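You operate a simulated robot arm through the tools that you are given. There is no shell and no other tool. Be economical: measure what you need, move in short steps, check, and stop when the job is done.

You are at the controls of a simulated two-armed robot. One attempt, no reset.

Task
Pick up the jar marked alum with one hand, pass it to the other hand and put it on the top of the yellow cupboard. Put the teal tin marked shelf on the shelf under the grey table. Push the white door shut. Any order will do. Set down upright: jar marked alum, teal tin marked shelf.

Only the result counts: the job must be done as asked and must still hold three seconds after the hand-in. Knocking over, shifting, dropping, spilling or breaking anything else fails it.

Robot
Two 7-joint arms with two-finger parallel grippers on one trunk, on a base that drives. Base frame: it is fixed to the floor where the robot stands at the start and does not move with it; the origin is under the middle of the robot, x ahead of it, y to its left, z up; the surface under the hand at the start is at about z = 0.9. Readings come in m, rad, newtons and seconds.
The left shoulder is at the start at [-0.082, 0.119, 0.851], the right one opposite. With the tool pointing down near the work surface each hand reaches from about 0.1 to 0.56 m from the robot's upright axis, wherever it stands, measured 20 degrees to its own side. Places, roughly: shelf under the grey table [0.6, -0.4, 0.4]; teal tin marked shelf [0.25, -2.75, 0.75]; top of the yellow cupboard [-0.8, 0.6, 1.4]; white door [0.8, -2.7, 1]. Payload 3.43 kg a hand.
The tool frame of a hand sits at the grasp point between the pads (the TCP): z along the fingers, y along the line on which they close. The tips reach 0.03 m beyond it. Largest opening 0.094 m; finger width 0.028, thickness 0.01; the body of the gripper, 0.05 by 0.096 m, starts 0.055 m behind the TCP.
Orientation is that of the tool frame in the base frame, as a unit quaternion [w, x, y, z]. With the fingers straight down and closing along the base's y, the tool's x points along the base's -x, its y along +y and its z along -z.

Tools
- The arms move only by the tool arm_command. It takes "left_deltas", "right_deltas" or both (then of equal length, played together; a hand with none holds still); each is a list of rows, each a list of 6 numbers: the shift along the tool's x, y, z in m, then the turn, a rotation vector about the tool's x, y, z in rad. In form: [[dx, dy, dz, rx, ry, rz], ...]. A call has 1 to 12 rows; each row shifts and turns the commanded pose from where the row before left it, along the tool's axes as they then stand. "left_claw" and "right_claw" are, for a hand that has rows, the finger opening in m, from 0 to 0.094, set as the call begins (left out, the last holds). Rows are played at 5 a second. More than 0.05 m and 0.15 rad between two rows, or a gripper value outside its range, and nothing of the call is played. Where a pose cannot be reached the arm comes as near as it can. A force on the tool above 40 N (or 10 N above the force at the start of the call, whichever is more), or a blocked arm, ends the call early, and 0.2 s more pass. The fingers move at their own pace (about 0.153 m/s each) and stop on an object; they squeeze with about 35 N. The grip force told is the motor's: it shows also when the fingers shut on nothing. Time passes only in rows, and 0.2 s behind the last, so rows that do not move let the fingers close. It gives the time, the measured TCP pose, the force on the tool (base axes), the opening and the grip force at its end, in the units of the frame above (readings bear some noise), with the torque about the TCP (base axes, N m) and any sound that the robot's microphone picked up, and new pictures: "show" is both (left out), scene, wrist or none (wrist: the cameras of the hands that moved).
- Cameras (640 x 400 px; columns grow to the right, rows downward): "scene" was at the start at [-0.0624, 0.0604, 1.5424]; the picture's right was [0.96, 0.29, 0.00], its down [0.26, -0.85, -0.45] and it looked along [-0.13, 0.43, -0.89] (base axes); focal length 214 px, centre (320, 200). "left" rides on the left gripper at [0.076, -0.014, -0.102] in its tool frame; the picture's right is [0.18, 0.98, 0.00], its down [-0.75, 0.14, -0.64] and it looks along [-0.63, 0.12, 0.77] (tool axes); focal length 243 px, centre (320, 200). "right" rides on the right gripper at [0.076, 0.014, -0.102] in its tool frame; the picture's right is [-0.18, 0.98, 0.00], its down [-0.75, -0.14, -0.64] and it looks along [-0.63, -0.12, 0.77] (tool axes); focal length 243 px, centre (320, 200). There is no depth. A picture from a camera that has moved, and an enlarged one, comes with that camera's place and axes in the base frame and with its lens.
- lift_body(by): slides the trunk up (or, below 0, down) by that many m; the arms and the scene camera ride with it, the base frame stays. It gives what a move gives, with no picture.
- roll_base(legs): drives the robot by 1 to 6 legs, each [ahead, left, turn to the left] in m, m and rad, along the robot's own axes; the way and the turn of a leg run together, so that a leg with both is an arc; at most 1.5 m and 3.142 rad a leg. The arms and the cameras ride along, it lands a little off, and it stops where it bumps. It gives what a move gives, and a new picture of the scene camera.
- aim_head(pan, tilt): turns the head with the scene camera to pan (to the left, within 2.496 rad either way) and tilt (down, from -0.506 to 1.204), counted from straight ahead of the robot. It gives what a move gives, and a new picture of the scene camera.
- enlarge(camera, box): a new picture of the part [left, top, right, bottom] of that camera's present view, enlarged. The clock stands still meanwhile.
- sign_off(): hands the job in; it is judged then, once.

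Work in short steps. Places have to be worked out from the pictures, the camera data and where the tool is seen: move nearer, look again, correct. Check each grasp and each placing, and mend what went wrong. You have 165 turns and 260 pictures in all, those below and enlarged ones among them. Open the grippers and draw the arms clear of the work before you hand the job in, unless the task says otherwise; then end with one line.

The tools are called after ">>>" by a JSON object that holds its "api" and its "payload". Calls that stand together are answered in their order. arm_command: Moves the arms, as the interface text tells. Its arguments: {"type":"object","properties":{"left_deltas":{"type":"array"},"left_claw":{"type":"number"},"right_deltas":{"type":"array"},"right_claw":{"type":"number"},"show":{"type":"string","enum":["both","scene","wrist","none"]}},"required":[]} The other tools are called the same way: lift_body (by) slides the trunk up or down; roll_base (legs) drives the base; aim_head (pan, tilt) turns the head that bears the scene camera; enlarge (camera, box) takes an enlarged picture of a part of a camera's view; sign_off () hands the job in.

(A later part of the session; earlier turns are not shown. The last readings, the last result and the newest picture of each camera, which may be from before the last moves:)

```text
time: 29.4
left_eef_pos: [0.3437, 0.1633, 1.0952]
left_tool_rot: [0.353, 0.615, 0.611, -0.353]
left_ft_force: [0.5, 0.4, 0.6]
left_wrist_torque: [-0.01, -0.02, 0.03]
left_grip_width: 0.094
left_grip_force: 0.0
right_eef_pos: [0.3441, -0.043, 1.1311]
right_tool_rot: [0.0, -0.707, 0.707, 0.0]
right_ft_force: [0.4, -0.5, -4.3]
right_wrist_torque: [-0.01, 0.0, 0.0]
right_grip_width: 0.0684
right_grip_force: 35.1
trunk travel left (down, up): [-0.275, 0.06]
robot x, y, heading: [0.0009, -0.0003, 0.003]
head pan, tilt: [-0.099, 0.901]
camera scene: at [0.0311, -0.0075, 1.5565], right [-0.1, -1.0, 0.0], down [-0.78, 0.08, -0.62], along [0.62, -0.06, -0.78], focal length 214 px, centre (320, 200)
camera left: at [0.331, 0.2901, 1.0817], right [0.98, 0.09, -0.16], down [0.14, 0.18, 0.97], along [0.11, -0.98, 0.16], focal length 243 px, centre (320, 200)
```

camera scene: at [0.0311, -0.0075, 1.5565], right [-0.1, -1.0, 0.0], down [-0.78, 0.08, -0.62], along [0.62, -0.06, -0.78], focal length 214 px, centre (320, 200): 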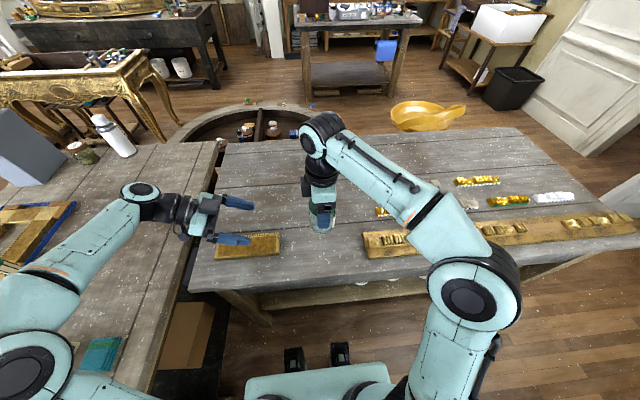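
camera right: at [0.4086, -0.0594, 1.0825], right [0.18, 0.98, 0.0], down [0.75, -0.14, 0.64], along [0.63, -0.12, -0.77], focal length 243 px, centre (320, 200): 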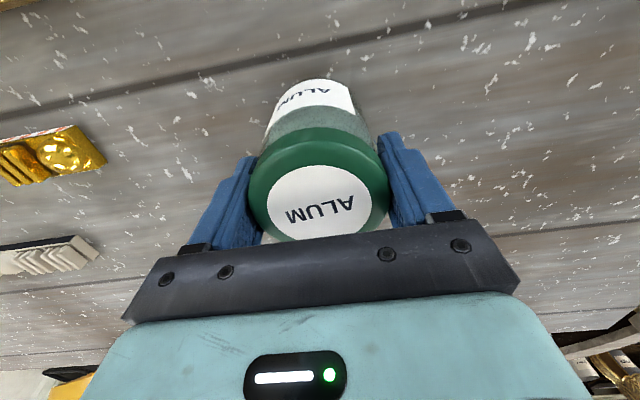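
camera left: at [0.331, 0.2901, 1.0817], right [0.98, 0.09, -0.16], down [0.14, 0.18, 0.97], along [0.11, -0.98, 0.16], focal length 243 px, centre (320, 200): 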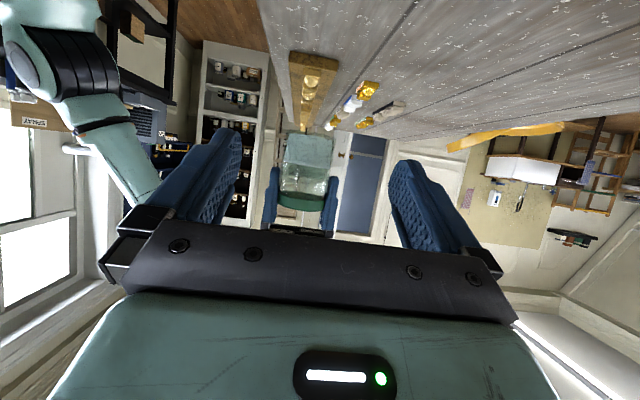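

Left is exactly at 30° down. I lower to z≈1.083 and approach horizontally half of the way, then check.

>>> {"api": "arm_command", "payload": {"left_deltas": [[0.0106, 0, 0.0061, 0, 0, 0], [-0.01667, 0, 0.02887, 0, 0, 0], [-0.01667, 0, 0.02887, 0, 0, 0], [-0.01667, 0, 0.02887, 0, 0, 0], [0, 0, 0, 0, 0, 0]]}}

>>> {"api": "enlarge", "payload": {"camera": "scene", "box": [220, 110, 420, 260]}}

```text
time: 30.6
left_eef_pos: [0.3441, 0.0634, 1.0853]
left_tool_rot: [0.352, 0.614, 0.611, -0.354]
left_ft_force: [0.3, 0.6, 0.9]
left_wrist_torque: [0.02, -0.02, -0.01]
left_grip_width: 0.094
left_grip_force: 0.0
right_eef_pos: [0.343, -0.0439, 1.1326]
right_tool_rot: [0.0, -0.707, 0.707, 0.0]
right_ft_force: [0.5, 0.8, -4.3]
right_wrist_torque: [0.0, 0.0, 0.02]
right_grip_width: 0.0685
right_grip_force: 34.9
trunk travel left (down, up): [-0.275, 0.06]
robot x, y, heading: [0.0006, -0.001, 0.003]
head pan, tilt: [-0.099, 0.901]
camera scene: at [0.031, -0.007, 1.5565], right [-0.1, -1.0, 0.0], down [-0.78, 0.08, -0.62], along [0.62, -0.06, -0.78], focal length 214 px, centre (320, 200)
camera left: at [0.3309, 0.19, 1.0691], right [0.98, 0.09, -0.16], down [0.14, 0.18, 0.97], along [0.12, -0.98, 0.16], focal length 243 px, centre (320, 200)
```

scene: 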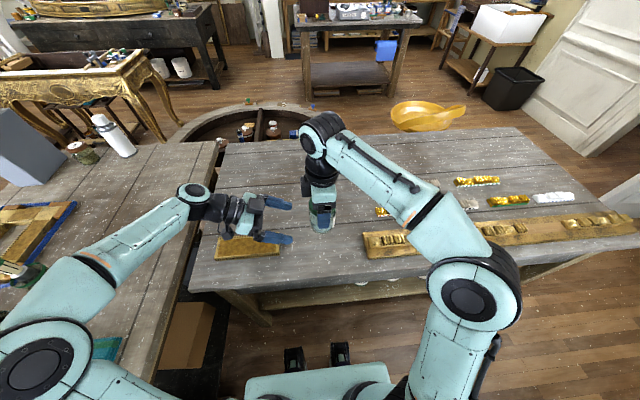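
left: 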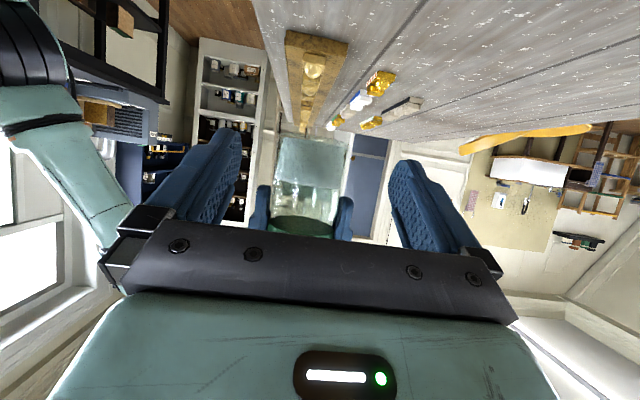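

```text
2.67 times, centred on (320, 185) of scene
camera zoom: at [0.031, -0.007, 1.5565], right [-0.1, -1.0, 0.0], down [-0.78, 0.08, -0.62], along [0.62, -0.06, -0.78], focal length 572 px, centre (320, 240)
```

zoom: 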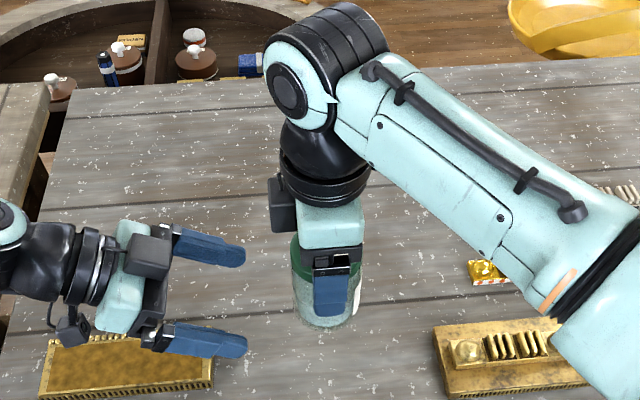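

The left gripper's upper box would come close to the right gripper's box; I flatten the left tilt to 20° and advance further to near contact.

>>> {"api": "arm_command", "payload": {"left_deltas": [[0, 0, 0, 0, -0.0873, 0], [0, 0, 0, 0, -0.0873, 0], [-0.0104, 0, 0.0306, 0, 0, 0], [-0.0052, 0, 0.0153, 0, 0, 0], [0, 0, 0, 0, 0, 0]]}}

>>> {"api": "enlarge", "payload": {"camera": "scene", "box": [240, 130, 400, 250]}}

```text
time: 31.8
left_eef_pos: [0.3436, 0.0144, 1.0842]
left_tool_rot: [0.404, 0.581, 0.578, -0.406]
left_ft_force: [0.0, 0.1, 0.0]
left_wrist_torque: [-0.03, 0.01, -0.03]
left_grip_width: 0.094
left_grip_force: 0.1
right_eef_pos: [0.3436, -0.043, 1.1307]
right_tool_rot: [0.0, -0.706, 0.708, 0.0]
right_ft_force: [-0.2, 0.0, -3.4]
right_wrist_torque: [0.02, 0.03, 0.02]
right_grip_width: 0.0681
right_grip_force: 35.0
trunk travel left (down, up): [-0.275, 0.06]
robot x, y, heading: [0.0, 0.0036, 0.002]
head pan, tilt: [-0.099, 0.901]
camera scene: at [0.031, -0.0074, 1.5565], right [-0.1, -1.0, 0.0], down [-0.78, 0.08, -0.62], along [0.62, -0.06, -0.78], focal length 214 px, centre (320, 200)
camera left: at [0.3308, 0.1368, 1.0464], right [0.98, 0.06, -0.17], down [0.14, 0.34, 0.93], along [0.11, -0.94, 0.33], focal length 243 px, centre (320, 200)
```

scene: 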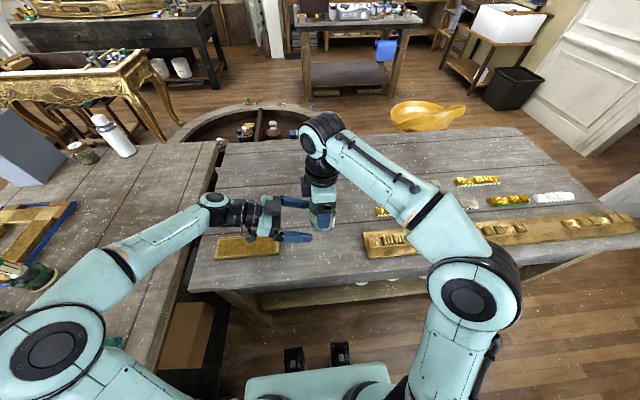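
left: 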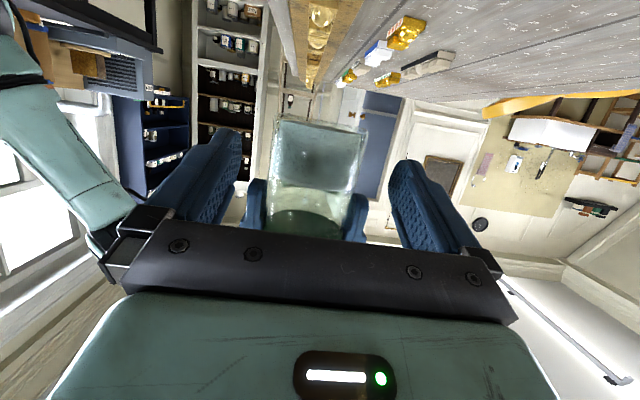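

```text
3.33 times, centred on (320, 190) of scene
camera zoom: at [0.031, -0.0074, 1.5565], right [-0.1, -1.0, 0.0], down [-0.78, 0.08, -0.62], along [0.62, -0.06, -0.78], focal length 715 px, centre (320, 233)
```

zoom: 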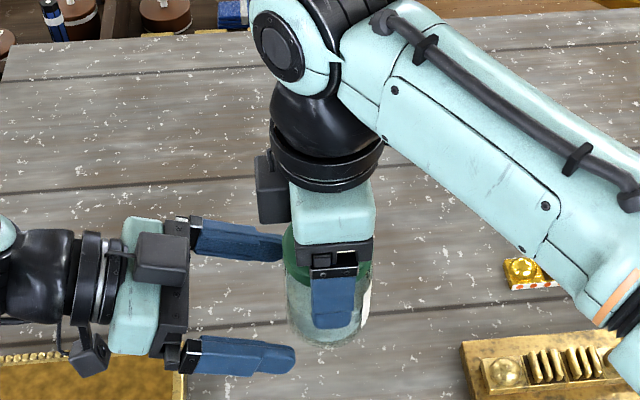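

Paths look clear. I advance the last 4.8 cm slowly.

>>> {"api": "arm_command", "payload": {"left_deltas": [[-0.0055, 0, 0.015, 0, 0, 0], [-0.0055, 0, 0.015, 0, 0, 0], [-0.0055, 0, 0.015, 0, 0, 0], [0, 0, 0, 0, 0, 0]]}}

>>> {"api": "enlarge", "payload": {"camera": "scene", "box": [240, 130, 400, 250]}}

```text
time: 32.8
left_eef_pos: [0.3449, -0.0337, 1.0824]
left_tool_rot: [0.405, 0.581, 0.578, -0.405]
left_ft_force: [-0.1, 0.4, -0.1]
left_wrist_torque: [0.01, 0.01, -0.03]
left_grip_width: 0.094
left_grip_force: 0.1
right_eef_pos: [0.3445, -0.0428, 1.1307]
right_tool_rot: [0.0, 0.707, -0.707, 0.0]
right_ft_force: [0.6, -0.3, -4.0]
right_wrist_torque: [0.01, -0.01, 0.0]
right_grip_width: 0.0683
right_grip_force: 35.1
trunk travel left (down, up): [-0.275, 0.06]
robot x, y, heading: [-0.0027, 0.001, 0.001]
head pan, tilt: [-0.099, 0.901]
camera scene: at [0.031, -0.0072, 1.5565], right [-0.1, -1.0, 0.0], down [-0.78, 0.08, -0.62], along [0.62, -0.06, -0.78], focal length 214 px, centre (320, 200)
camera left: at [0.3306, 0.0891, 1.0462], right [0.98, 0.06, -0.17], down [0.14, 0.34, 0.93], along [0.11, -0.94, 0.33], focal length 243 px, centre (320, 200)
```

scene: 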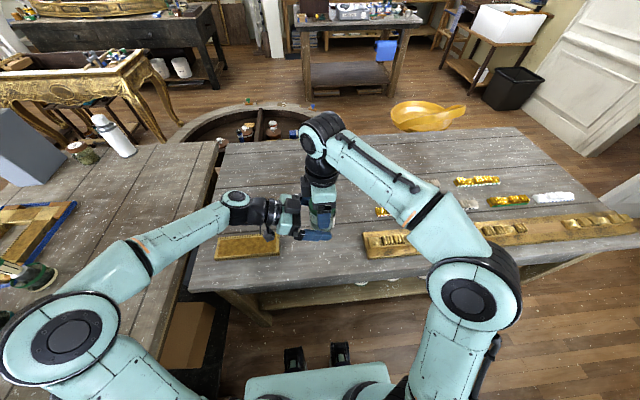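
left: 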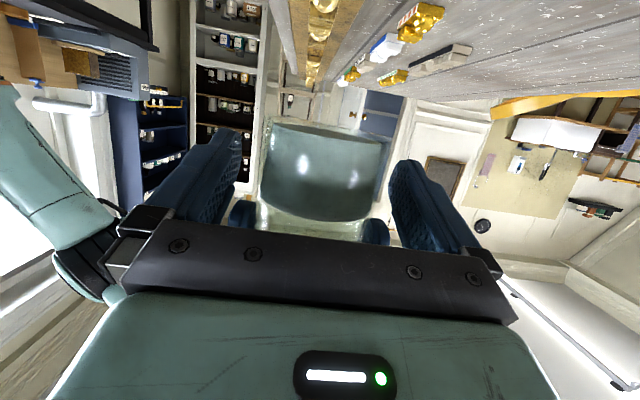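

```text
3.33 times, centred on (320, 190) of scene
camera zoom: at [0.031, -0.0072, 1.5565], right [-0.1, -1.0, 0.0], down [-0.78, 0.08, -0.62], along [0.62, -0.06, -0.78], focal length 715 px, centre (320, 233)
```

zoom: 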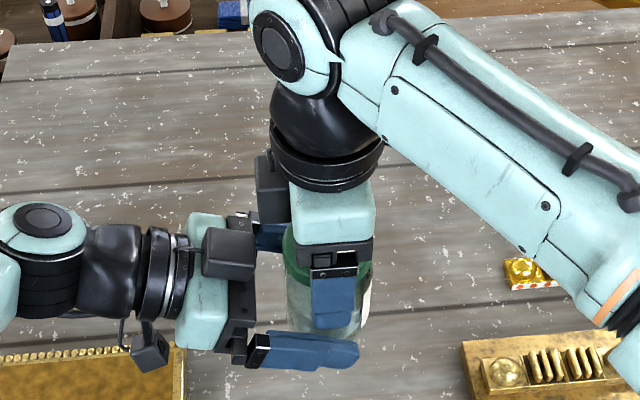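

The jar is centred between the left fingers with no contact. I close the left gripper.

>>> {"api": "arm_command", "payload": {"left_deltas": [[0, 0, 0, 0, 0, 0], [0, 0, 0, 0, 0, 0], [0, 0, 0, 0, 0, 0], [0, 0, 0, 0, 0, 0]], "left_claw": 0.0, "show": "wrist"}}

```text
time: 33.8
left_eef_pos: [0.3449, -0.0327, 1.0827]
left_tool_rot: [0.405, 0.581, 0.578, -0.405]
left_ft_force: [0.6, -1.8, 0.2]
left_wrist_torque: [0.07, -0.02, 0.01]
left_grip_width: 0.0699
left_grip_force: 34.6
right_eef_pos: [0.3439, -0.0436, 1.1312]
right_tool_rot: [0.0, 0.708, -0.707, 0.0]
right_ft_force: [-1.1, 0.7, -3.8]
right_wrist_torque: [0.0, 0.03, -0.03]
right_grip_width: 0.0685
right_grip_force: 35.1
trunk travel left (down, up): [-0.275, 0.06]
robot x, y, heading: [0.0008, -0.0024, 0.002]
head pan, tilt: [-0.099, 0.901]
camera left: at [0.3307, 0.0891, 1.0462], right [0.98, 0.06, -0.17], down [0.14, 0.34, 0.93], along [0.11, -0.94, 0.33], focal length 243 px, centre (320, 200)
```

left: 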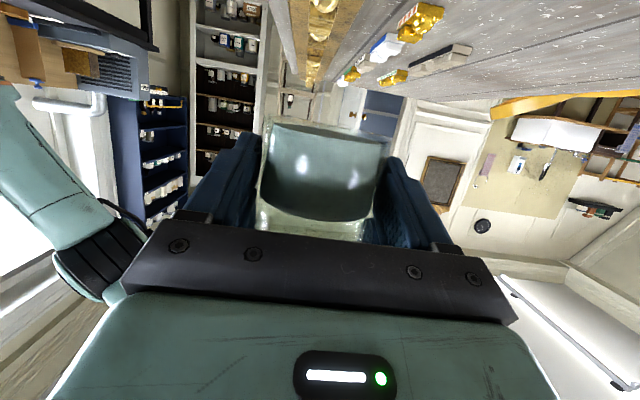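

Left holds the jar (0.070, 35 N). Now I open the right hand and draw it up.

>>> {"api": "arm_command", "payload": {"right_deltas": [[0, 0, 0, 0, 0, 0], [0, 0, 0, 0, 0, 0], [0, 0, 0, 0, 0, 0]], "right_claw": 0.094, "show": "none"}}

>>> {"api": "arm_command", "payload": {"right_deltas": [[0, 0, -0.02, 0, 0, 0], [0, 0, -0.03, 0, 0, 0], [0, 0, -0.03, 0, 0, 0]], "show": "scene"}}

```text
time: 34.6
left_eef_pos: [0.344, -0.0341, 1.0839]
left_tool_rot: [0.405, 0.581, 0.577, -0.406]
left_ft_force: [0.6, -0.8, 0.1]
left_wrist_torque: [0.03, 0.01, 0.03]
left_grip_width: 0.07
left_grip_force: 35.0
right_eef_pos: [0.3437, -0.0434, 1.1312]
right_tool_rot: [0.0, -0.707, 0.707, 0.001]
right_ft_force: [0.0, -0.9, 0.9]
right_wrist_torque: [0.0, 0.02, -0.01]
right_grip_width: 0.0939
right_grip_force: 0.0
trunk travel left (down, up): [-0.275, 0.06]
robot x, y, heading: [-0.0011, 0.0022, -0.006]
head pan, tilt: [-0.099, 0.901]
```

```text
time: 35.4
left_eef_pos: [0.3446, -0.0329, 1.0828]
left_tool_rot: [0.404, 0.582, 0.578, -0.405]
left_ft_force: [0.2, 0.3, 0.0]
left_wrist_torque: [0.07, 0.0, 0.0]
left_grip_width: 0.0698
left_grip_force: 34.9
right_eef_pos: [0.3446, -0.0433, 1.2115]
right_tool_rot: [0.001, 0.707, -0.707, 0.0]
right_ft_force: [0.0, -1.0, -0.5]
right_wrist_torque: [0.0, 0.0, 0.03]
right_grip_width: 0.0939
right_grip_force: 0.0
trunk travel left (down, up): [-0.275, 0.06]
robot x, y, heading: [0.0022, -0.0004, -0.001]
head pan, tilt: [-0.099, 0.901]
camera scene: at [0.0312, -0.007, 1.5565], right [-0.1, -1.0, 0.0], down [-0.78, 0.08, -0.62], along [0.62, -0.06, -0.78], focal length 214 px, centre (320, 200)
```

scene: 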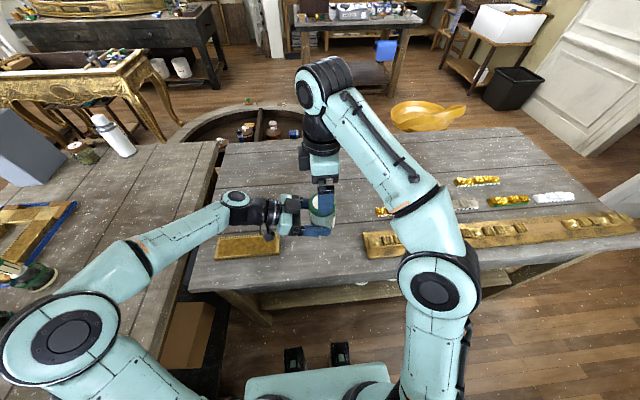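

Right hand cleared; I check the jar is held by the left.

>>> {"api": "enlarge", "payload": {"camera": "scene", "box": [240, 130, 400, 250]}}

>>> {"api": "aim_head", "payload": {"pan": 2.1, "tilt": 0.55}}

>>> {"api": "aim_head", "payload": {"pan": -2.3, "tilt": 0.8}}

```text
3.33 times, centred on (320, 190) of scene
camera zoom: at [0.0312, -0.007, 1.5565], right [-0.1, -1.0, 0.0], down [-0.78, 0.08, -0.62], along [0.62, -0.06, -0.78], focal length 715 px, centre (320, 233)
```

zoom: 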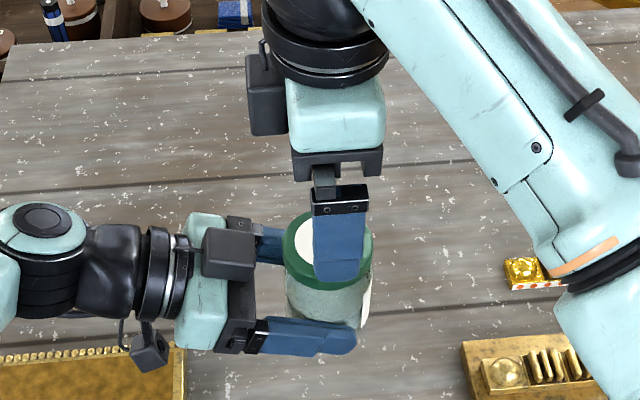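

```text
time: 37.5
left_eef_pos: [0.3438, -0.0324, 1.0839]
left_tool_rot: [0.405, 0.581, 0.578, -0.406]
left_ft_force: [0.0, -0.5, -0.4]
left_wrist_torque: [0.02, 0.0, -0.01]
left_grip_width: 0.0698
left_grip_force: 34.4
right_eef_pos: [0.3427, -0.0446, 1.2114]
right_tool_rot: [0.0, 0.708, -0.707, 0.0]
right_ft_force: [-0.3, 0.0, -0.4]
right_wrist_torque: [-0.01, 0.0, 0.02]
right_grip_width: 0.0941
right_grip_force: 0.0
trunk travel left (down, up): [-0.275, 0.06]
robot x, y, heading: [0.0015, -0.0016, 0.001]
head pan, tilt: [2.1, 0.55]
camera scene: at [-0.0893, 0.0776, 1.5858], right [0.86, 0.5, 0.0], down [0.26, -0.45, -0.85], along [-0.43, 0.74, -0.52], focal length 214 px, centre (320, 200)
```

scene: 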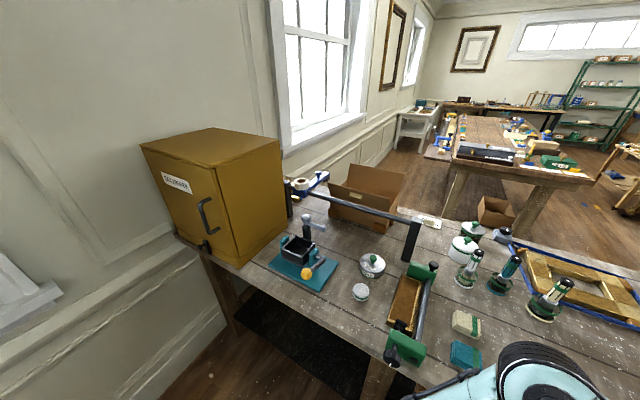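

```text
time: 41.0
left_eef_pos: [0.3451, -0.0337, 1.082]
left_tool_rot: [0.404, 0.582, 0.578, -0.406]
left_ft_force: [0.8, -0.7, 0.4]
left_wrist_torque: [0.02, 0.0, -0.02]
left_grip_width: 0.0699
left_grip_force: 34.7
right_eef_pos: [0.3422, -0.0434, 1.2115]
right_tool_rot: [0.0, 0.707, -0.707, 0.0]
right_ft_force: [0.2, -0.1, 0.7]
right_wrist_torque: [0.01, -0.02, 0.01]
right_grip_width: 0.0939
right_grip_force: 0.1
trunk travel left (down, up): [-0.275, 0.06]
robot x, y, heading: [-0.0032, 0.0011, -0.001]
head pan, tilt: [-2.3, 0.799]
camera scene: at [-0.0978, -0.0601, 1.5644], right [-0.75, 0.67, 0.0], down [0.48, 0.53, -0.7], along [-0.46, -0.52, -0.72], focal length 214 px, centre (320, 200)
```

scene: 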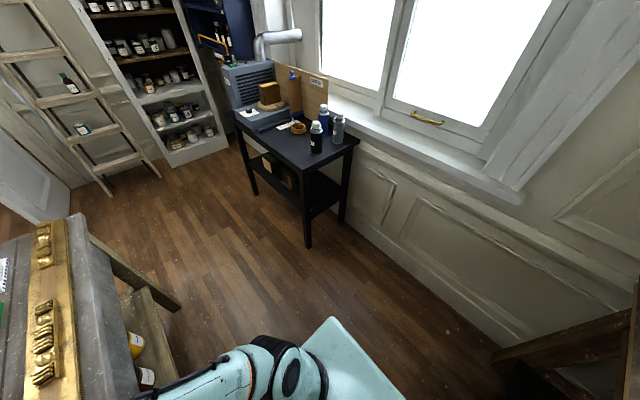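

Jar is firmly in the left hand, and the floor behind is free. I drive back 0.62 and right 0.25, then turn left 90° to face the cupboard from a distance.

>>> {"api": "roll_base", "payload": {"legs": [[-0.45, 0, 0], [-0.2, -0.3, 0]]}}

>>> {"api": "aim_head", "payload": {"pan": 1.9, "tilt": 0.35}}

```text
time: 46.6
left_eef_pos: [-0.307, -0.3336, 1.0835]
left_tool_rot: [0.406, 0.579, 0.579, -0.404]
left_ft_force: [0.0, 0.8, 0.1]
left_wrist_torque: [0.01, -0.04, -0.03]
left_grip_width: 0.0696
left_grip_force: 35.0
right_eef_pos: [-0.3074, -0.3444, 1.2109]
right_tool_rot: [0.0, 0.708, -0.706, 0.0]
right_ft_force: [0.1, -0.1, -0.4]
right_wrist_torque: [0.0, -0.01, 0.03]
right_grip_width: 0.0942
right_grip_force: 0.1
trunk travel left (down, up): [-0.275, 0.06]
robot x, y, heading: [-0.6492, -0.3007, 0.001]
head pan, tilt: [-2.3, 0.799]
camera scene: at [-0.7488, -0.3619, 1.5644], right [-0.75, 0.66, 0.0], down [0.48, 0.54, -0.7], along [-0.46, -0.52, -0.72], focal length 214 px, centre (320, 200)
```

scene: 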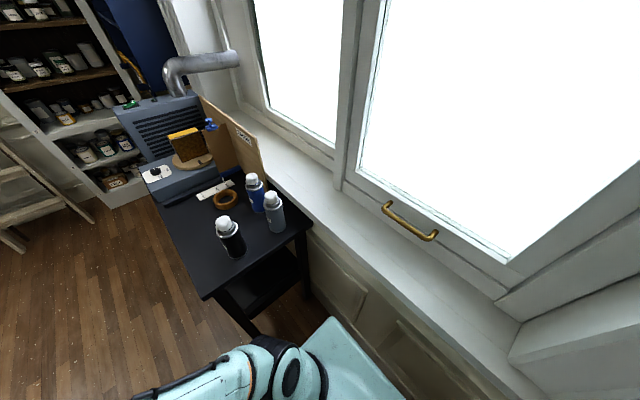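

```text
time: 50.0
left_eef_pos: [-0.3069, -0.3334, 1.0832]
left_tool_rot: [0.405, 0.58, 0.58, -0.404]
left_ft_force: [-0.8, 0.6, 0.3]
left_wrist_torque: [0.05, 0.01, 0.01]
left_grip_width: 0.0694
left_grip_force: 35.2
right_eef_pos: [-0.3069, -0.3433, 1.2117]
right_tool_rot: [0.0, 0.708, -0.706, 0.0]
right_ft_force: [0.0, 0.6, -0.1]
right_wrist_torque: [0.0, 0.01, 0.01]
right_grip_width: 0.0939
right_grip_force: 0.0
trunk travel left (down, up): [-0.275, 0.06]
robot x, y, heading: [-0.6542, -0.3031, 0.004]
head pan, tilt: [1.901, 0.351]
camera scene: at [-0.7255, -0.2135, 1.604], right [0.95, 0.33, 0.0], down [0.11, -0.32, -0.94], along [-0.31, 0.89, -0.34], focal length 214 px, centre (320, 200)
```

scene: 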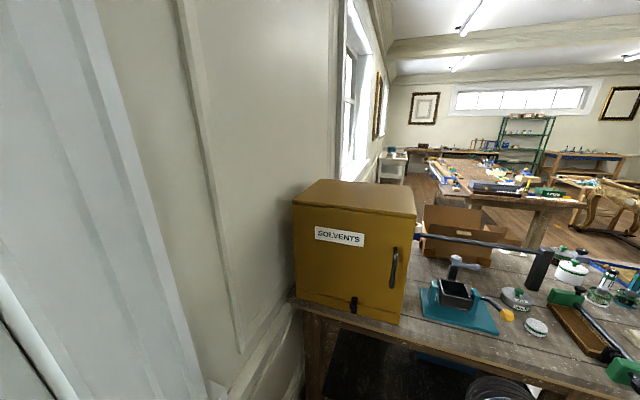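

Triangulated: cupboard top z≈1.347, front edge y≈0.42, x from -1.03 to -0.65. I first move the right hand off to the right, then turn the robot left 90°.

>>> {"api": "arm_command", "payload": {"right_deltas": [[0.05, 0, 0, 0, 0, 0], [0.05, 0, 0, 0, 0, 0], [0.05, 0, 0, 0, 0, 0], [0.05, 0, 0, 0, 0, 0], [0, 0.04, 0, 0, 0, 0], [0, 0.04, 0, 0, 0, 0]], "show": "none"}}

>>> {"api": "roll_base", "payload": {"legs": [[0, 0, 1.571]]}}

>>> {"api": "aim_head", "payload": {"pan": 0.2, "tilt": 0.6}}

```text
time: 51.4
left_eef_pos: [-0.308, -0.3342, 1.0829]
left_tool_rot: [0.404, 0.581, 0.579, -0.405]
left_ft_force: [-0.5, -0.1, 0.2]
left_wrist_torque: [0.04, -0.01, 0.01]
left_grip_width: 0.0697
left_grip_force: 35.2
right_eef_pos: [-0.3886, -0.5452, 1.2121]
right_tool_rot: [0.0, 0.708, -0.706, 0.0]
right_ft_force: [-0.1, 0.5, 0.3]
right_wrist_torque: [-0.01, -0.01, 0.02]
right_grip_width: 0.0941
right_grip_force: 0.0
trunk travel left (down, up): [-0.275, 0.06]
robot x, y, heading: [-0.6511, -0.3006, 0.006]
head pan, tilt: [1.901, 0.351]
```

```text
time: 55.6
left_eef_pos: [-0.6221, 0.0445, 1.0825]
left_tool_rot: [0.573, -0.002, 0.819, 0.003]
left_ft_force: [1.1, 0.9, -0.3]
left_wrist_torque: [-0.07, 0.04, -0.03]
left_grip_width: 0.0689
left_grip_force: 35.5
right_eef_pos: [-0.41, -0.0353, 1.2121]
right_tool_rot: [-0.001, 1.0, 0.004, 0.0]
right_ft_force: [-0.2, 0.1, -0.4]
right_wrist_torque: [0.05, 0.02, 0.02]
right_grip_width: 0.0939
right_grip_force: 0.1
trunk travel left (down, up): [-0.275, 0.06]
robot x, y, heading: [-0.6543, -0.3047, 1.578]
head pan, tilt: [1.901, 0.351]
camera scene: at [-0.7387, -0.3761, 1.604], right [-0.33, 0.94, 0.0], down [0.32, 0.11, -0.94], along [-0.89, -0.31, -0.34], focal length 214 px, centre (320, 200)
```

scene: 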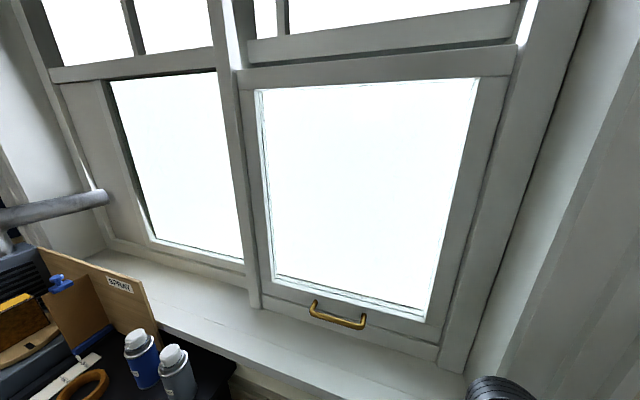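

```text
time: 57.4
left_eef_pos: [-0.6216, 0.0437, 1.0819]
left_tool_rot: [0.573, -0.002, 0.82, 0.002]
left_ft_force: [0.0, -0.5, -0.1]
left_wrist_torque: [-0.02, 0.02, 0.03]
left_grip_width: 0.0692
left_grip_force: 35.3
right_eef_pos: [-0.4096, -0.0351, 1.2133]
right_tool_rot: [0.001, 1.0, 0.005, 0.0]
right_ft_force: [-0.2, -0.4, -0.6]
right_wrist_torque: [0.01, -0.01, -0.02]
right_grip_width: 0.094
right_grip_force: 0.0
trunk travel left (down, up): [-0.275, 0.06]
robot x, y, heading: [-0.6516, -0.3034, 1.581]
head pan, tilt: [0.201, 0.6]
camera scene: at [-0.6694, -0.2586, 1.5813], right [0.98, 0.21, 0.0], down [0.12, -0.55, -0.83], along [-0.17, 0.81, -0.56], focal length 214 px, centre (320, 200)
```

scene: 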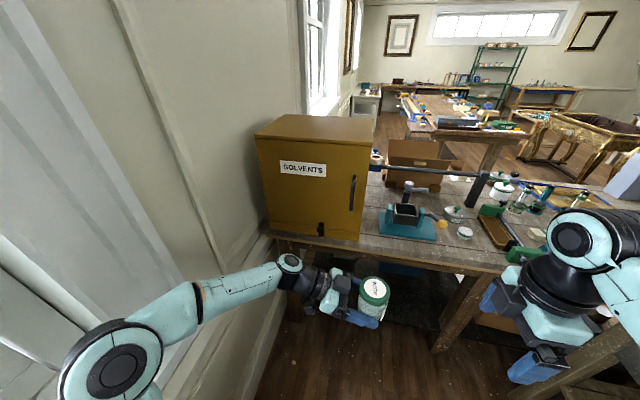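

Turned. Now lift the trunk, then raise the left hand with the jar while moving it left.

>>> {"api": "lift_body", "payload": {"by": 0.06}}

>>> {"api": "arm_command", "payload": {"left_deltas": [[-0.0263, 0.01, -0.033, 0, 0, 0], [-0.0263, 0.01, -0.033, 0, 0, 0], [-0.0263, 0.01, -0.033, 0, 0, 0], [-0.0263, 0.01, -0.033, 0, 0, 0]], "show": "scene"}}

```text
time: 58.4
left_eef_pos: [-0.6211, 0.0419, 1.1424]
left_tool_rot: [0.572, -0.002, 0.821, 0.003]
left_ft_force: [0.2, -0.3, -4.2]
left_wrist_torque: [0.0, 0.0, -0.01]
left_grip_width: 0.0693
left_grip_force: 34.5
right_eef_pos: [-0.4088, -0.036, 1.2717]
right_tool_rot: [0.0, 1.0, 0.005, 0.0]
right_ft_force: [0.2, -0.9, 0.2]
right_wrist_torque: [0.03, -0.01, 0.03]
right_grip_width: 0.094
right_grip_force: 0.2
trunk travel left (down, up): [-0.335, 0.0]
robot x, y, heading: [-0.6487, -0.2991, 1.586]
head pan, tilt: [0.201, 0.6]
```

```text
time: 59.4
left_eef_pos: [-0.709, 0.0834, 1.287]
left_tool_rot: [0.572, -0.002, 0.82, 0.001]
left_ft_force: [0.2, -0.2, -3.7]
left_wrist_torque: [0.03, 0.07, -0.04]
left_grip_width: 0.069
left_grip_force: 35.1
right_eef_pos: [-0.4095, -0.0354, 1.271]
right_tool_rot: [0.0, 1.0, 0.005, 0.0]
right_ft_force: [-0.2, 0.6, -1.0]
right_wrist_torque: [0.02, 0.0, -0.02]
right_grip_width: 0.094
right_grip_force: 0.0
trunk travel left (down, up): [-0.335, 0.0]
robot x, y, heading: [-0.6516, -0.3015, 1.579]
head pan, tilt: [0.201, 0.6]
camera scene: at [-0.6699, -0.2589, 1.6445], right [0.98, 0.21, 0.0], down [0.12, -0.55, -0.82], along [-0.17, 0.81, -0.57], focal length 214 px, centre (320, 200)
```

scene: 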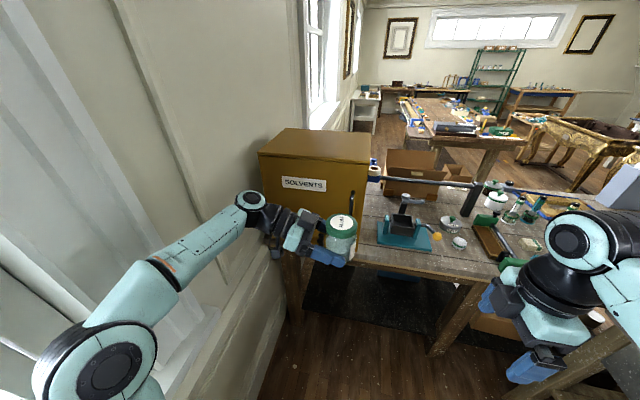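

Good. Now yaw the tool toward the cupboard (+90°) in two parts, still raising slightly.

>>> {"api": "arm_command", "payload": {"left_deltas": [[-0.0113, 0, -0.0041, -0.1342, 0, -0.0488], [-0.0113, 0, -0.0041, -0.1342, 0, -0.0488], [-0.0113, 0, -0.0041, -0.1342, 0, -0.0488], [-0.0113, 0, -0.0041, -0.1342, 0, -0.0488], [-0.0113, 0, -0.0041, -0.1342, 0, -0.0488], [-0.0113, 0, -0.0041, -0.1342, 0, -0.0488]], "show": "scene"}}

```text
time: 60.8
left_eef_pos: [-0.7075, 0.0822, 1.3586]
left_tool_rot: [0.52, -0.342, 0.744, 0.242]
left_ft_force: [-0.1, -0.3, -4.1]
left_wrist_torque: [-0.03, 0.03, 0.03]
left_grip_width: 0.0691
left_grip_force: 35.2
right_eef_pos: [-0.4092, -0.0362, 1.2718]
right_tool_rot: [0.001, 1.0, 0.004, 0.0]
right_ft_force: [0.5, -0.5, -0.9]
right_wrist_torque: [-0.02, 0.01, 0.0]
right_grip_width: 0.0939
right_grip_force: 0.0
trunk travel left (down, up): [-0.335, 0.0]
robot x, y, heading: [-0.6535, -0.3018, 1.582]
head pan, tilt: [0.201, 0.6]
camera scene: at [-0.6689, -0.26, 1.6444], right [0.98, 0.21, 0.0], down [0.12, -0.55, -0.83], along [-0.17, 0.81, -0.56], focal length 214 px, centre (320, 200)
```

scene: 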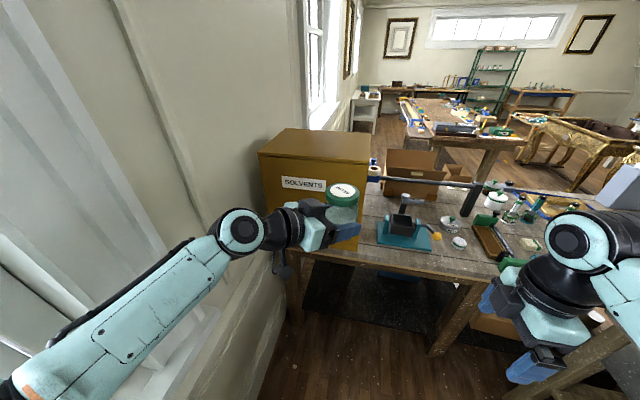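

Continuing the yaw for the remaining 41°.

>>> {"api": "arm_command", "payload": {"left_deltas": [[-0.0113, 0, -0.0041, -0.1342, 0, -0.0488], [-0.0113, 0, -0.0041, -0.1342, 0, -0.0488], [-0.0113, 0, -0.0041, -0.1342, 0, -0.0488], [-0.0113, 0, -0.0041, -0.1342, 0, -0.0488], [-0.0113, 0, -0.0041, -0.1342, 0, -0.0488]], "show": "both"}}

```text
time: 62.0
left_eef_pos: [-0.7075, 0.083, 1.419]
left_tool_rot: [-0.403, 0.581, -0.576, -0.409]
left_ft_force: [0.7, 1.0, -3.8]
left_wrist_torque: [-0.04, 0.0, 0.0]
left_grip_width: 0.0692
left_grip_force: 35.3
right_eef_pos: [-0.4092, -0.0345, 1.2714]
right_tool_rot: [0.0, 1.0, 0.005, 0.0]
right_ft_force: [0.2, 1.3, -1.3]
right_wrist_torque: [0.02, 0.0, -0.02]
right_grip_width: 0.0939
right_grip_force: 0.1
trunk travel left (down, up): [-0.335, 0.0]
robot x, y, heading: [-0.6493, -0.2989, 1.585]
head pan, tilt: [0.201, 0.6]
camera scene: at [-0.6681, -0.2592, 1.6445], right [0.98, 0.21, 0.0], down [0.12, -0.55, -0.83], along [-0.17, 0.81, -0.56], focal length 214 px, centre (320, 200)
camera left: at [-0.6922, -0.0393, 1.3816], right [-0.98, -0.07, -0.17], down [-0.14, -0.35, 0.93], along [-0.13, 0.93, 0.33], focal length 243 px, centre (320, 200)
```

scene: 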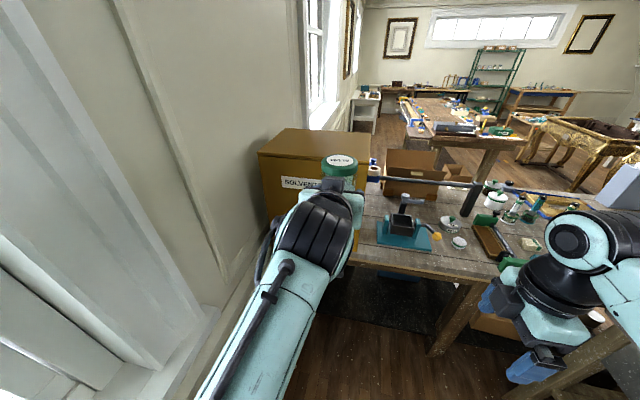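
left: 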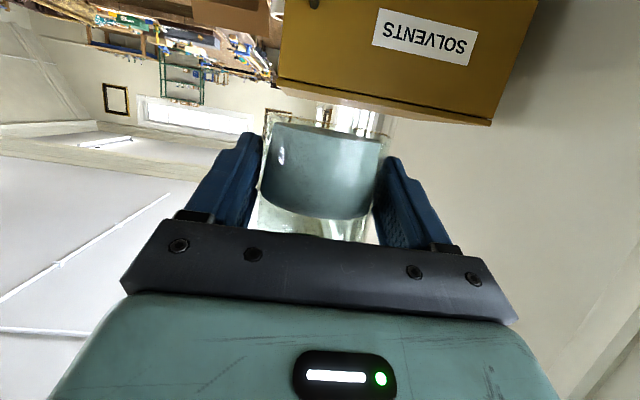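

Cupboard top confirmed at z≈1.347, front y≈0.41. Jar bottom is about 0.033 below the TCP. I drive ahead 0.33 and left 0.09.

>>> {"api": "roll_base", "payload": {"legs": [[0.18, 0.09, 0], [0.13, 0, 0]]}}

>>> {"api": "enlarge", "payload": {"camera": "left", "box": [0, 0, 640, 400]}}

```text
time: 64.4
left_eef_pos: [-0.8009, 0.3876, 1.4204]
left_tool_rot: [-0.405, 0.58, -0.577, -0.408]
left_ft_force: [-0.3, -1.0, -4.6]
left_wrist_torque: [-0.05, 0.0, 0.03]
left_grip_width: 0.0693
left_grip_force: 35.2
right_eef_pos: [-0.5017, 0.2705, 1.2718]
right_tool_rot: [0.001, 1.0, 0.005, 0.0]
right_ft_force: [0.3, 0.4, 0.3]
right_wrist_torque: [0.01, 0.02, 0.01]
right_grip_width: 0.0941
right_grip_force: 0.0
trunk travel left (down, up): [-0.335, 0.0]
robot x, y, heading: [-0.7448, 0.0043, 1.583]
head pan, tilt: [0.201, 0.6]
camera scene: at [-0.762, 0.046, 1.6442], right [0.98, 0.21, 0.0], down [0.12, -0.55, -0.83], along [-0.17, 0.81, -0.56], focal length 214 px, centre (320, 200)
```

scene: 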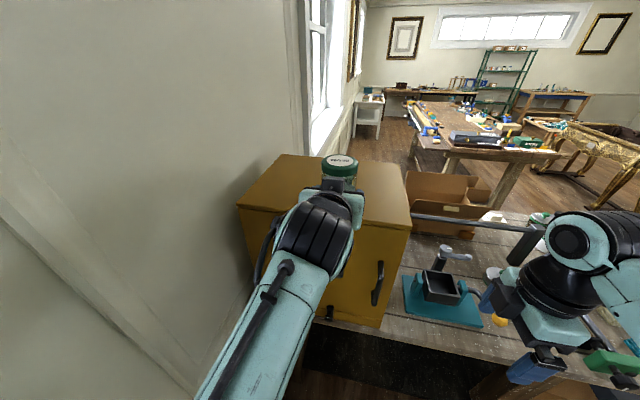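

```text
1.00 times, centred on (320, 200) of left (not enlarged: the box is as wide or as high as the picture)
camera zoom: at [-0.786, 0.2656, 1.3815], right [-0.98, -0.07, -0.17], down [-0.14, -0.35, 0.93], along [-0.12, 0.93, 0.33], focal length 243 px, centre (320, 200)
```

zoom: 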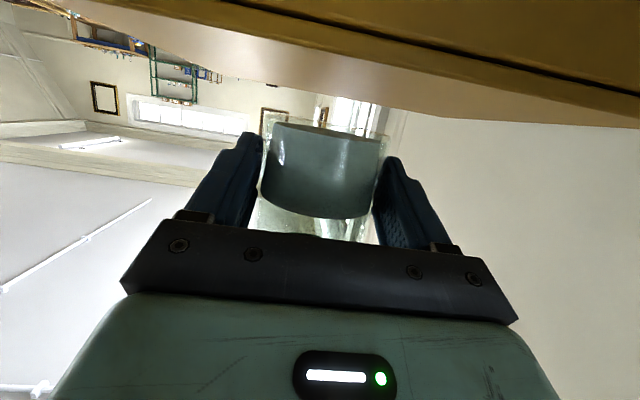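

Front edge confirmed at y≈0.417. I extend the left hand 0.084 forward, over the top.

>>> {"api": "arm_command", "payload": {"left_deltas": [[-0.0144, 0, 0.0395, 0, 0, 0], [-0.0144, 0, 0.0395, 0, 0, 0], [0, 0, 0, 0, 0, 0]]}}

```text
time: 65.2
left_eef_pos: [-0.802, 0.4733, 1.4188]
left_tool_rot: [-0.405, 0.58, -0.578, -0.408]
left_ft_force: [0.0, -0.2, -4.2]
left_wrist_torque: [-0.06, -0.01, 0.02]
left_grip_width: 0.0692
left_grip_force: 34.5
right_eef_pos: [-0.503, 0.2694, 1.2725]
right_tool_rot: [0.0, 1.0, 0.005, 0.001]
right_ft_force: [-0.3, 0.4, 0.2]
right_wrist_torque: [0.03, 0.0, -0.04]
right_grip_width: 0.0941
right_grip_force: 0.1
trunk travel left (down, up): [-0.335, 0.0]
robot x, y, heading: [-0.7425, 0.0054, 1.584]
head pan, tilt: [0.201, 0.6]
camera scene: at [-0.7624, 0.0465, 1.6444], right [0.98, 0.21, 0.0], down [0.12, -0.55, -0.83], along [-0.17, 0.81, -0.56], focal length 214 px, centre (320, 200)
camera left: at [-0.7868, 0.3504, 1.3817], right [-0.98, -0.07, -0.17], down [-0.14, -0.35, 0.93], along [-0.12, 0.93, 0.33], focal length 243 px, centre (320, 200)
```

scene: 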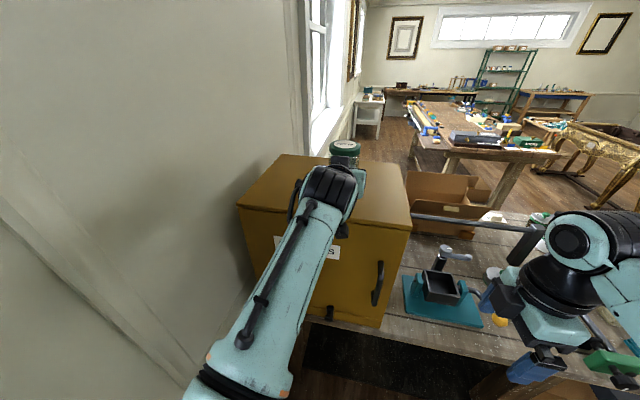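
left: 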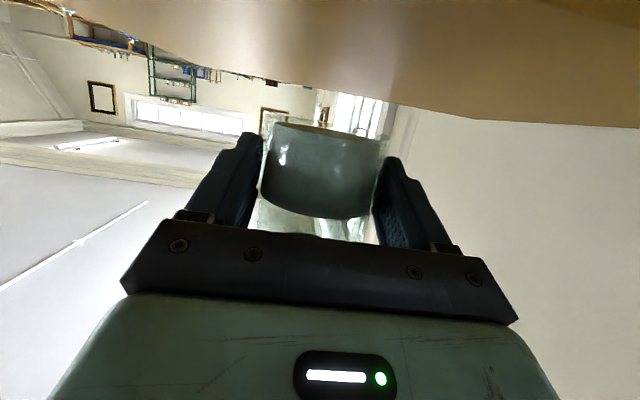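

Over the top. I lower 0.028 first.

>>> {"api": "arm_command", "payload": {"left_deltas": [[0.0132, 0, 0.0048, 0, 0, 0], [0.0132, 0, 0.0048, 0, 0, 0], [0, 0, 0, 0, 0, 0]], "show": "wrist"}}

```text
time: 66.0
left_eef_pos: [-0.8018, 0.4736, 1.3899]
left_tool_rot: [-0.404, 0.58, -0.578, -0.408]
left_ft_force: [0.2, 0.1, -3.8]
left_wrist_torque: [-0.05, -0.01, 0.02]
left_grip_width: 0.0688
left_grip_force: 34.9
right_eef_pos: [-0.5008, 0.2718, 1.2729]
right_tool_rot: [0.0, 1.0, 0.004, 0.0]
right_ft_force: [-0.3, 0.7, -0.4]
right_wrist_torque: [-0.01, -0.02, 0.02]
right_grip_width: 0.094
right_grip_force: 0.1
trunk travel left (down, up): [-0.335, 0.0]
robot x, y, heading: [-0.7453, 0.002, 1.583]
head pan, tilt: [0.201, 0.6]
camera left: at [-0.7865, 0.3511, 1.3531], right [-0.98, -0.07, -0.17], down [-0.14, -0.35, 0.93], along [-0.12, 0.93, 0.33], focal length 243 px, centre (320, 200)
```

left: 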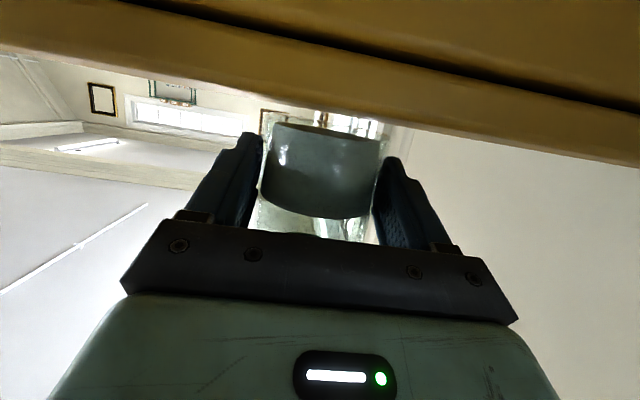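

The jar bottom is about 6–8 mm over the surface. I lower in 2 mm rows and watch the force.

>>> {"api": "arm_command", "payload": {"left_deltas": [[0.0028, 0, 0.001, 0, 0, 0], [0.0028, 0, 0.001, 0, 0, 0], [0, 0, 0, 0, 0, 0]], "show": "wrist"}}

```text
time: 66.8
left_eef_pos: [-0.8024, 0.4722, 1.3861]
left_tool_rot: [-0.404, 0.58, -0.578, -0.408]
left_ft_force: [-1.3, 0.2, -2.6]
left_wrist_torque: [-0.03, 0.0, 0.06]
left_grip_width: 0.069
left_grip_force: 35.2
right_eef_pos: [-0.5017, 0.2706, 1.2722]
right_tool_rot: [-0.001, 1.0, 0.004, 0.001]
right_ft_force: [0.5, -1.0, 0.1]
right_wrist_torque: [0.02, -0.01, 0.01]
right_grip_width: 0.0942
right_grip_force: 0.0
trunk travel left (down, up): [-0.335, 0.0]
robot x, y, heading: [-0.7428, 0.0066, 1.577]
head pan, tilt: [0.201, 0.6]
camera left: at [-0.7871, 0.3511, 1.3476], right [-0.98, -0.07, -0.17], down [-0.14, -0.35, 0.93], along [-0.12, 0.93, 0.33], focal length 243 px, centre (320, 200)
```

left: 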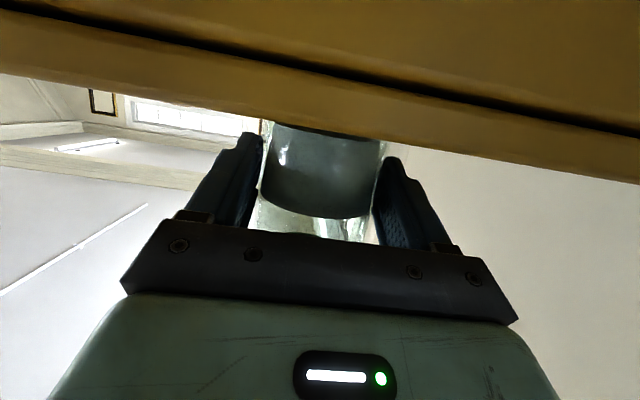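

Almost at contact. Two more 2 mm rows.

>>> {"api": "arm_command", "payload": {"left_deltas": [[0.0019, 0, 0.0007, 0, 0, 0], [0, 0, 0, 0, 0, 0]], "show": "none"}}

>>> {"api": "arm_command", "payload": {"left_deltas": [[0.0019, 0, 0.0007, 0, 0, 0], [0, 0, 0, 0, 0, 0]], "show": "wrist"}}

```text
time: 67.4
left_eef_pos: [-0.8014, 0.4739, 1.3844]
left_tool_rot: [-0.406, 0.579, -0.577, -0.409]
left_ft_force: [-1.6, 3.2, 9.8]
left_wrist_torque: [-0.11, -0.25, 0.05]
left_grip_width: 0.0691
left_grip_force: 34.9
right_eef_pos: [-0.502, 0.271, 1.2729]
right_tool_rot: [0.0, 1.0, 0.004, -0.001]
right_ft_force: [0.1, -0.3, 1.2]
right_wrist_torque: [-0.05, 0.04, 0.01]
right_grip_width: 0.0937
right_grip_force: 0.1
trunk travel left (down, up): [-0.335, 0.0]
robot x, y, heading: [-0.7413, 0.0037, 1.583]
head pan, tilt: [0.201, 0.6]
```

```text
time: 68.0
left_eef_pos: [-0.8027, 0.4713, 1.3836]
left_tool_rot: [-0.406, 0.579, -0.577, -0.409]
left_ft_force: [-2.7, 0.0, 17.6]
left_wrist_torque: [0.21, -0.04, 0.14]
left_grip_width: 0.0683
left_grip_force: 34.8
right_eef_pos: [-0.5033, 0.2689, 1.2727]
right_tool_rot: [0.0, 1.0, 0.004, -0.001]
right_ft_force: [0.2, 0.6, 0.3]
right_wrist_torque: [-0.01, 0.0, -0.01]
right_grip_width: 0.0939
right_grip_force: 0.1
trunk travel left (down, up): [-0.335, 0.0]
robot x, y, heading: [-0.7428, 0.0072, 1.578]
head pan, tilt: [0.201, 0.6]
camera left: at [-0.7872, 0.3495, 1.3449], right [-0.98, -0.07, -0.17], down [-0.14, -0.35, 0.93], along [-0.12, 0.93, 0.34], focal length 243 px, centre (320, 200)
```

left: 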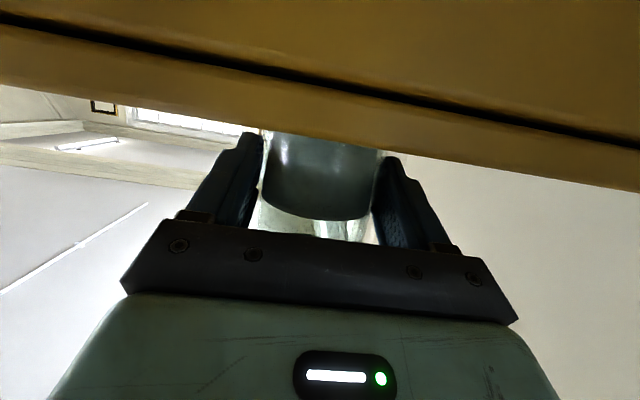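

The jar stands on the top (17 N). I ease up 1.5 mm and open the hand.

>>> {"api": "arm_command", "payload": {"left_deltas": [[-0.0014, 0, -0.0005, 0, 0, 0], [0, 0, 0, 0, 0, 0]], "show": "none"}}

>>> {"api": "arm_command", "payload": {"left_deltas": [[0, 0, 0, 0, 0, 0], [0, 0, 0, 0, 0, 0], [0, 0, 0, 0, 0, 0]], "left_claw": 0.094, "show": "wrist"}}

```text
time: 68.6
left_eef_pos: [-0.8016, 0.4721, 1.3825]
left_tool_rot: [-0.405, 0.579, -0.578, -0.408]
left_ft_force: [-2.6, -3.2, 12.6]
left_wrist_torque: [0.61, 0.02, 0.09]
left_grip_width: 0.068
left_grip_force: 35.0
right_eef_pos: [-0.5008, 0.2688, 1.272]
right_tool_rot: [0.0, 1.0, 0.005, 0.0]
right_ft_force: [-0.3, -0.5, -0.1]
right_wrist_torque: [0.03, 0.0, 0.01]
right_grip_width: 0.0941
right_grip_force: 0.1
trunk travel left (down, up): [-0.335, 0.0]
robot x, y, heading: [-0.747, 0.0056, 1.583]
head pan, tilt: [0.201, 0.6]
```

```text
time: 69.4
left_eef_pos: [-0.8011, 0.4724, 1.3813]
left_tool_rot: [-0.405, 0.58, -0.578, -0.407]
left_ft_force: [-0.7, 0.1, 0.4]
left_wrist_torque: [0.03, 0.0, -0.01]
left_grip_width: 0.094
left_grip_force: 0.2
right_eef_pos: [-0.5018, 0.2717, 1.272]
right_tool_rot: [0.0, 1.0, 0.004, 0.0]
right_ft_force: [0.1, 0.0, -0.3]
right_wrist_torque: [0.0, 0.02, 0.01]
right_grip_width: 0.0938
right_grip_force: 0.1
trunk travel left (down, up): [-0.335, 0.0]
robot x, y, heading: [-0.7428, 0.0074, 1.576]
head pan, tilt: [0.201, 0.6]
camera left: at [-0.7867, 0.3508, 1.3448], right [-0.98, -0.07, -0.17], down [-0.14, -0.35, 0.93], along [-0.12, 0.94, 0.33], focal length 243 px, centre (320, 200)
```

left: 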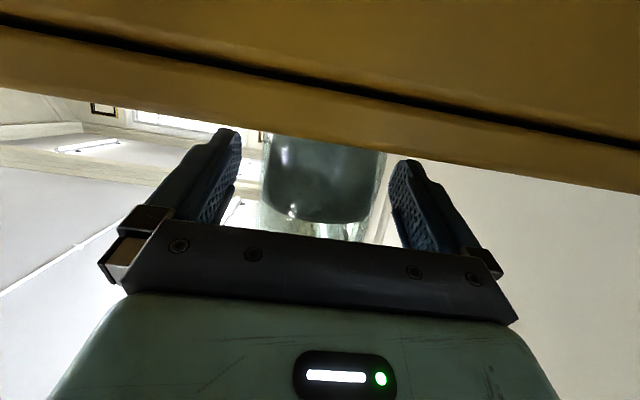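

Released. I withdraw straight back from the jar.

>>> {"api": "arm_command", "payload": {"left_deltas": [[0.0094, 0, -0.0286, 0, 0, 0], [0.0094, 0, -0.0286, 0, 0, 0], [0.0094, 0, -0.0286, 0, 0, 0], [0.0094, 0, -0.0286, 0, 0, 0]], "show": "scene"}}

>>> {"api": "enlarge", "payload": {"camera": "scene", "box": [260, 110, 420, 210]}}

```text
time: 70.4
left_eef_pos: [-0.8003, 0.3512, 1.3868]
left_tool_rot: [-0.404, 0.58, -0.578, -0.407]
left_ft_force: [0.1, 0.0, -0.8]
left_wrist_torque: [-0.01, -0.01, 0.02]
left_grip_width: 0.0939
left_grip_force: 0.1
right_eef_pos: [-0.5021, 0.2703, 1.2736]
right_tool_rot: [0.0, 1.0, 0.005, 0.0]
right_ft_force: [-0.6, 0.0, 0.0]
right_wrist_torque: [0.01, 0.05, 0.03]
right_grip_width: 0.0941
right_grip_force: 0.1
trunk travel left (down, up): [-0.335, 0.0]
robot x, y, heading: [-0.743, 0.0101, 1.578]
head pan, tilt: [0.201, 0.6]
camera scene: at [-0.7623, 0.0458, 1.6444], right [0.98, 0.21, 0.0], down [0.12, -0.55, -0.83], along [-0.17, 0.81, -0.56], focal length 214 px, centre (320, 200)
```

scene: 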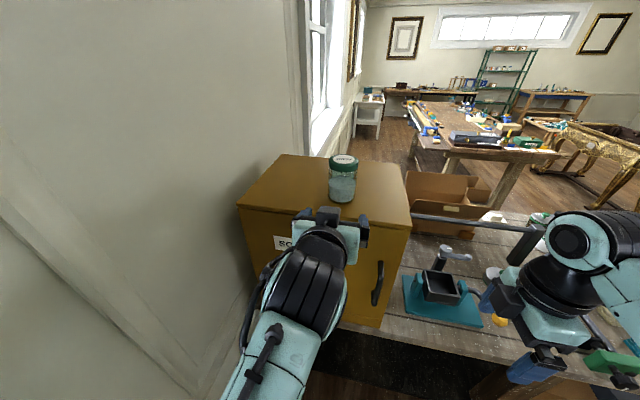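

```text
4.00 times, centred on (340, 160) of scene
camera zoom: at [-0.7623, 0.0458, 1.6444], right [0.98, 0.21, 0.0], down [0.12, -0.55, -0.83], along [-0.17, 0.81, -0.56], focal length 858 px, centre (240, 360)
```

zoom: 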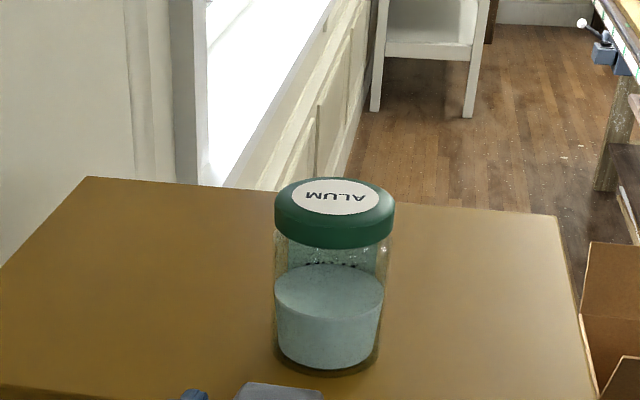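

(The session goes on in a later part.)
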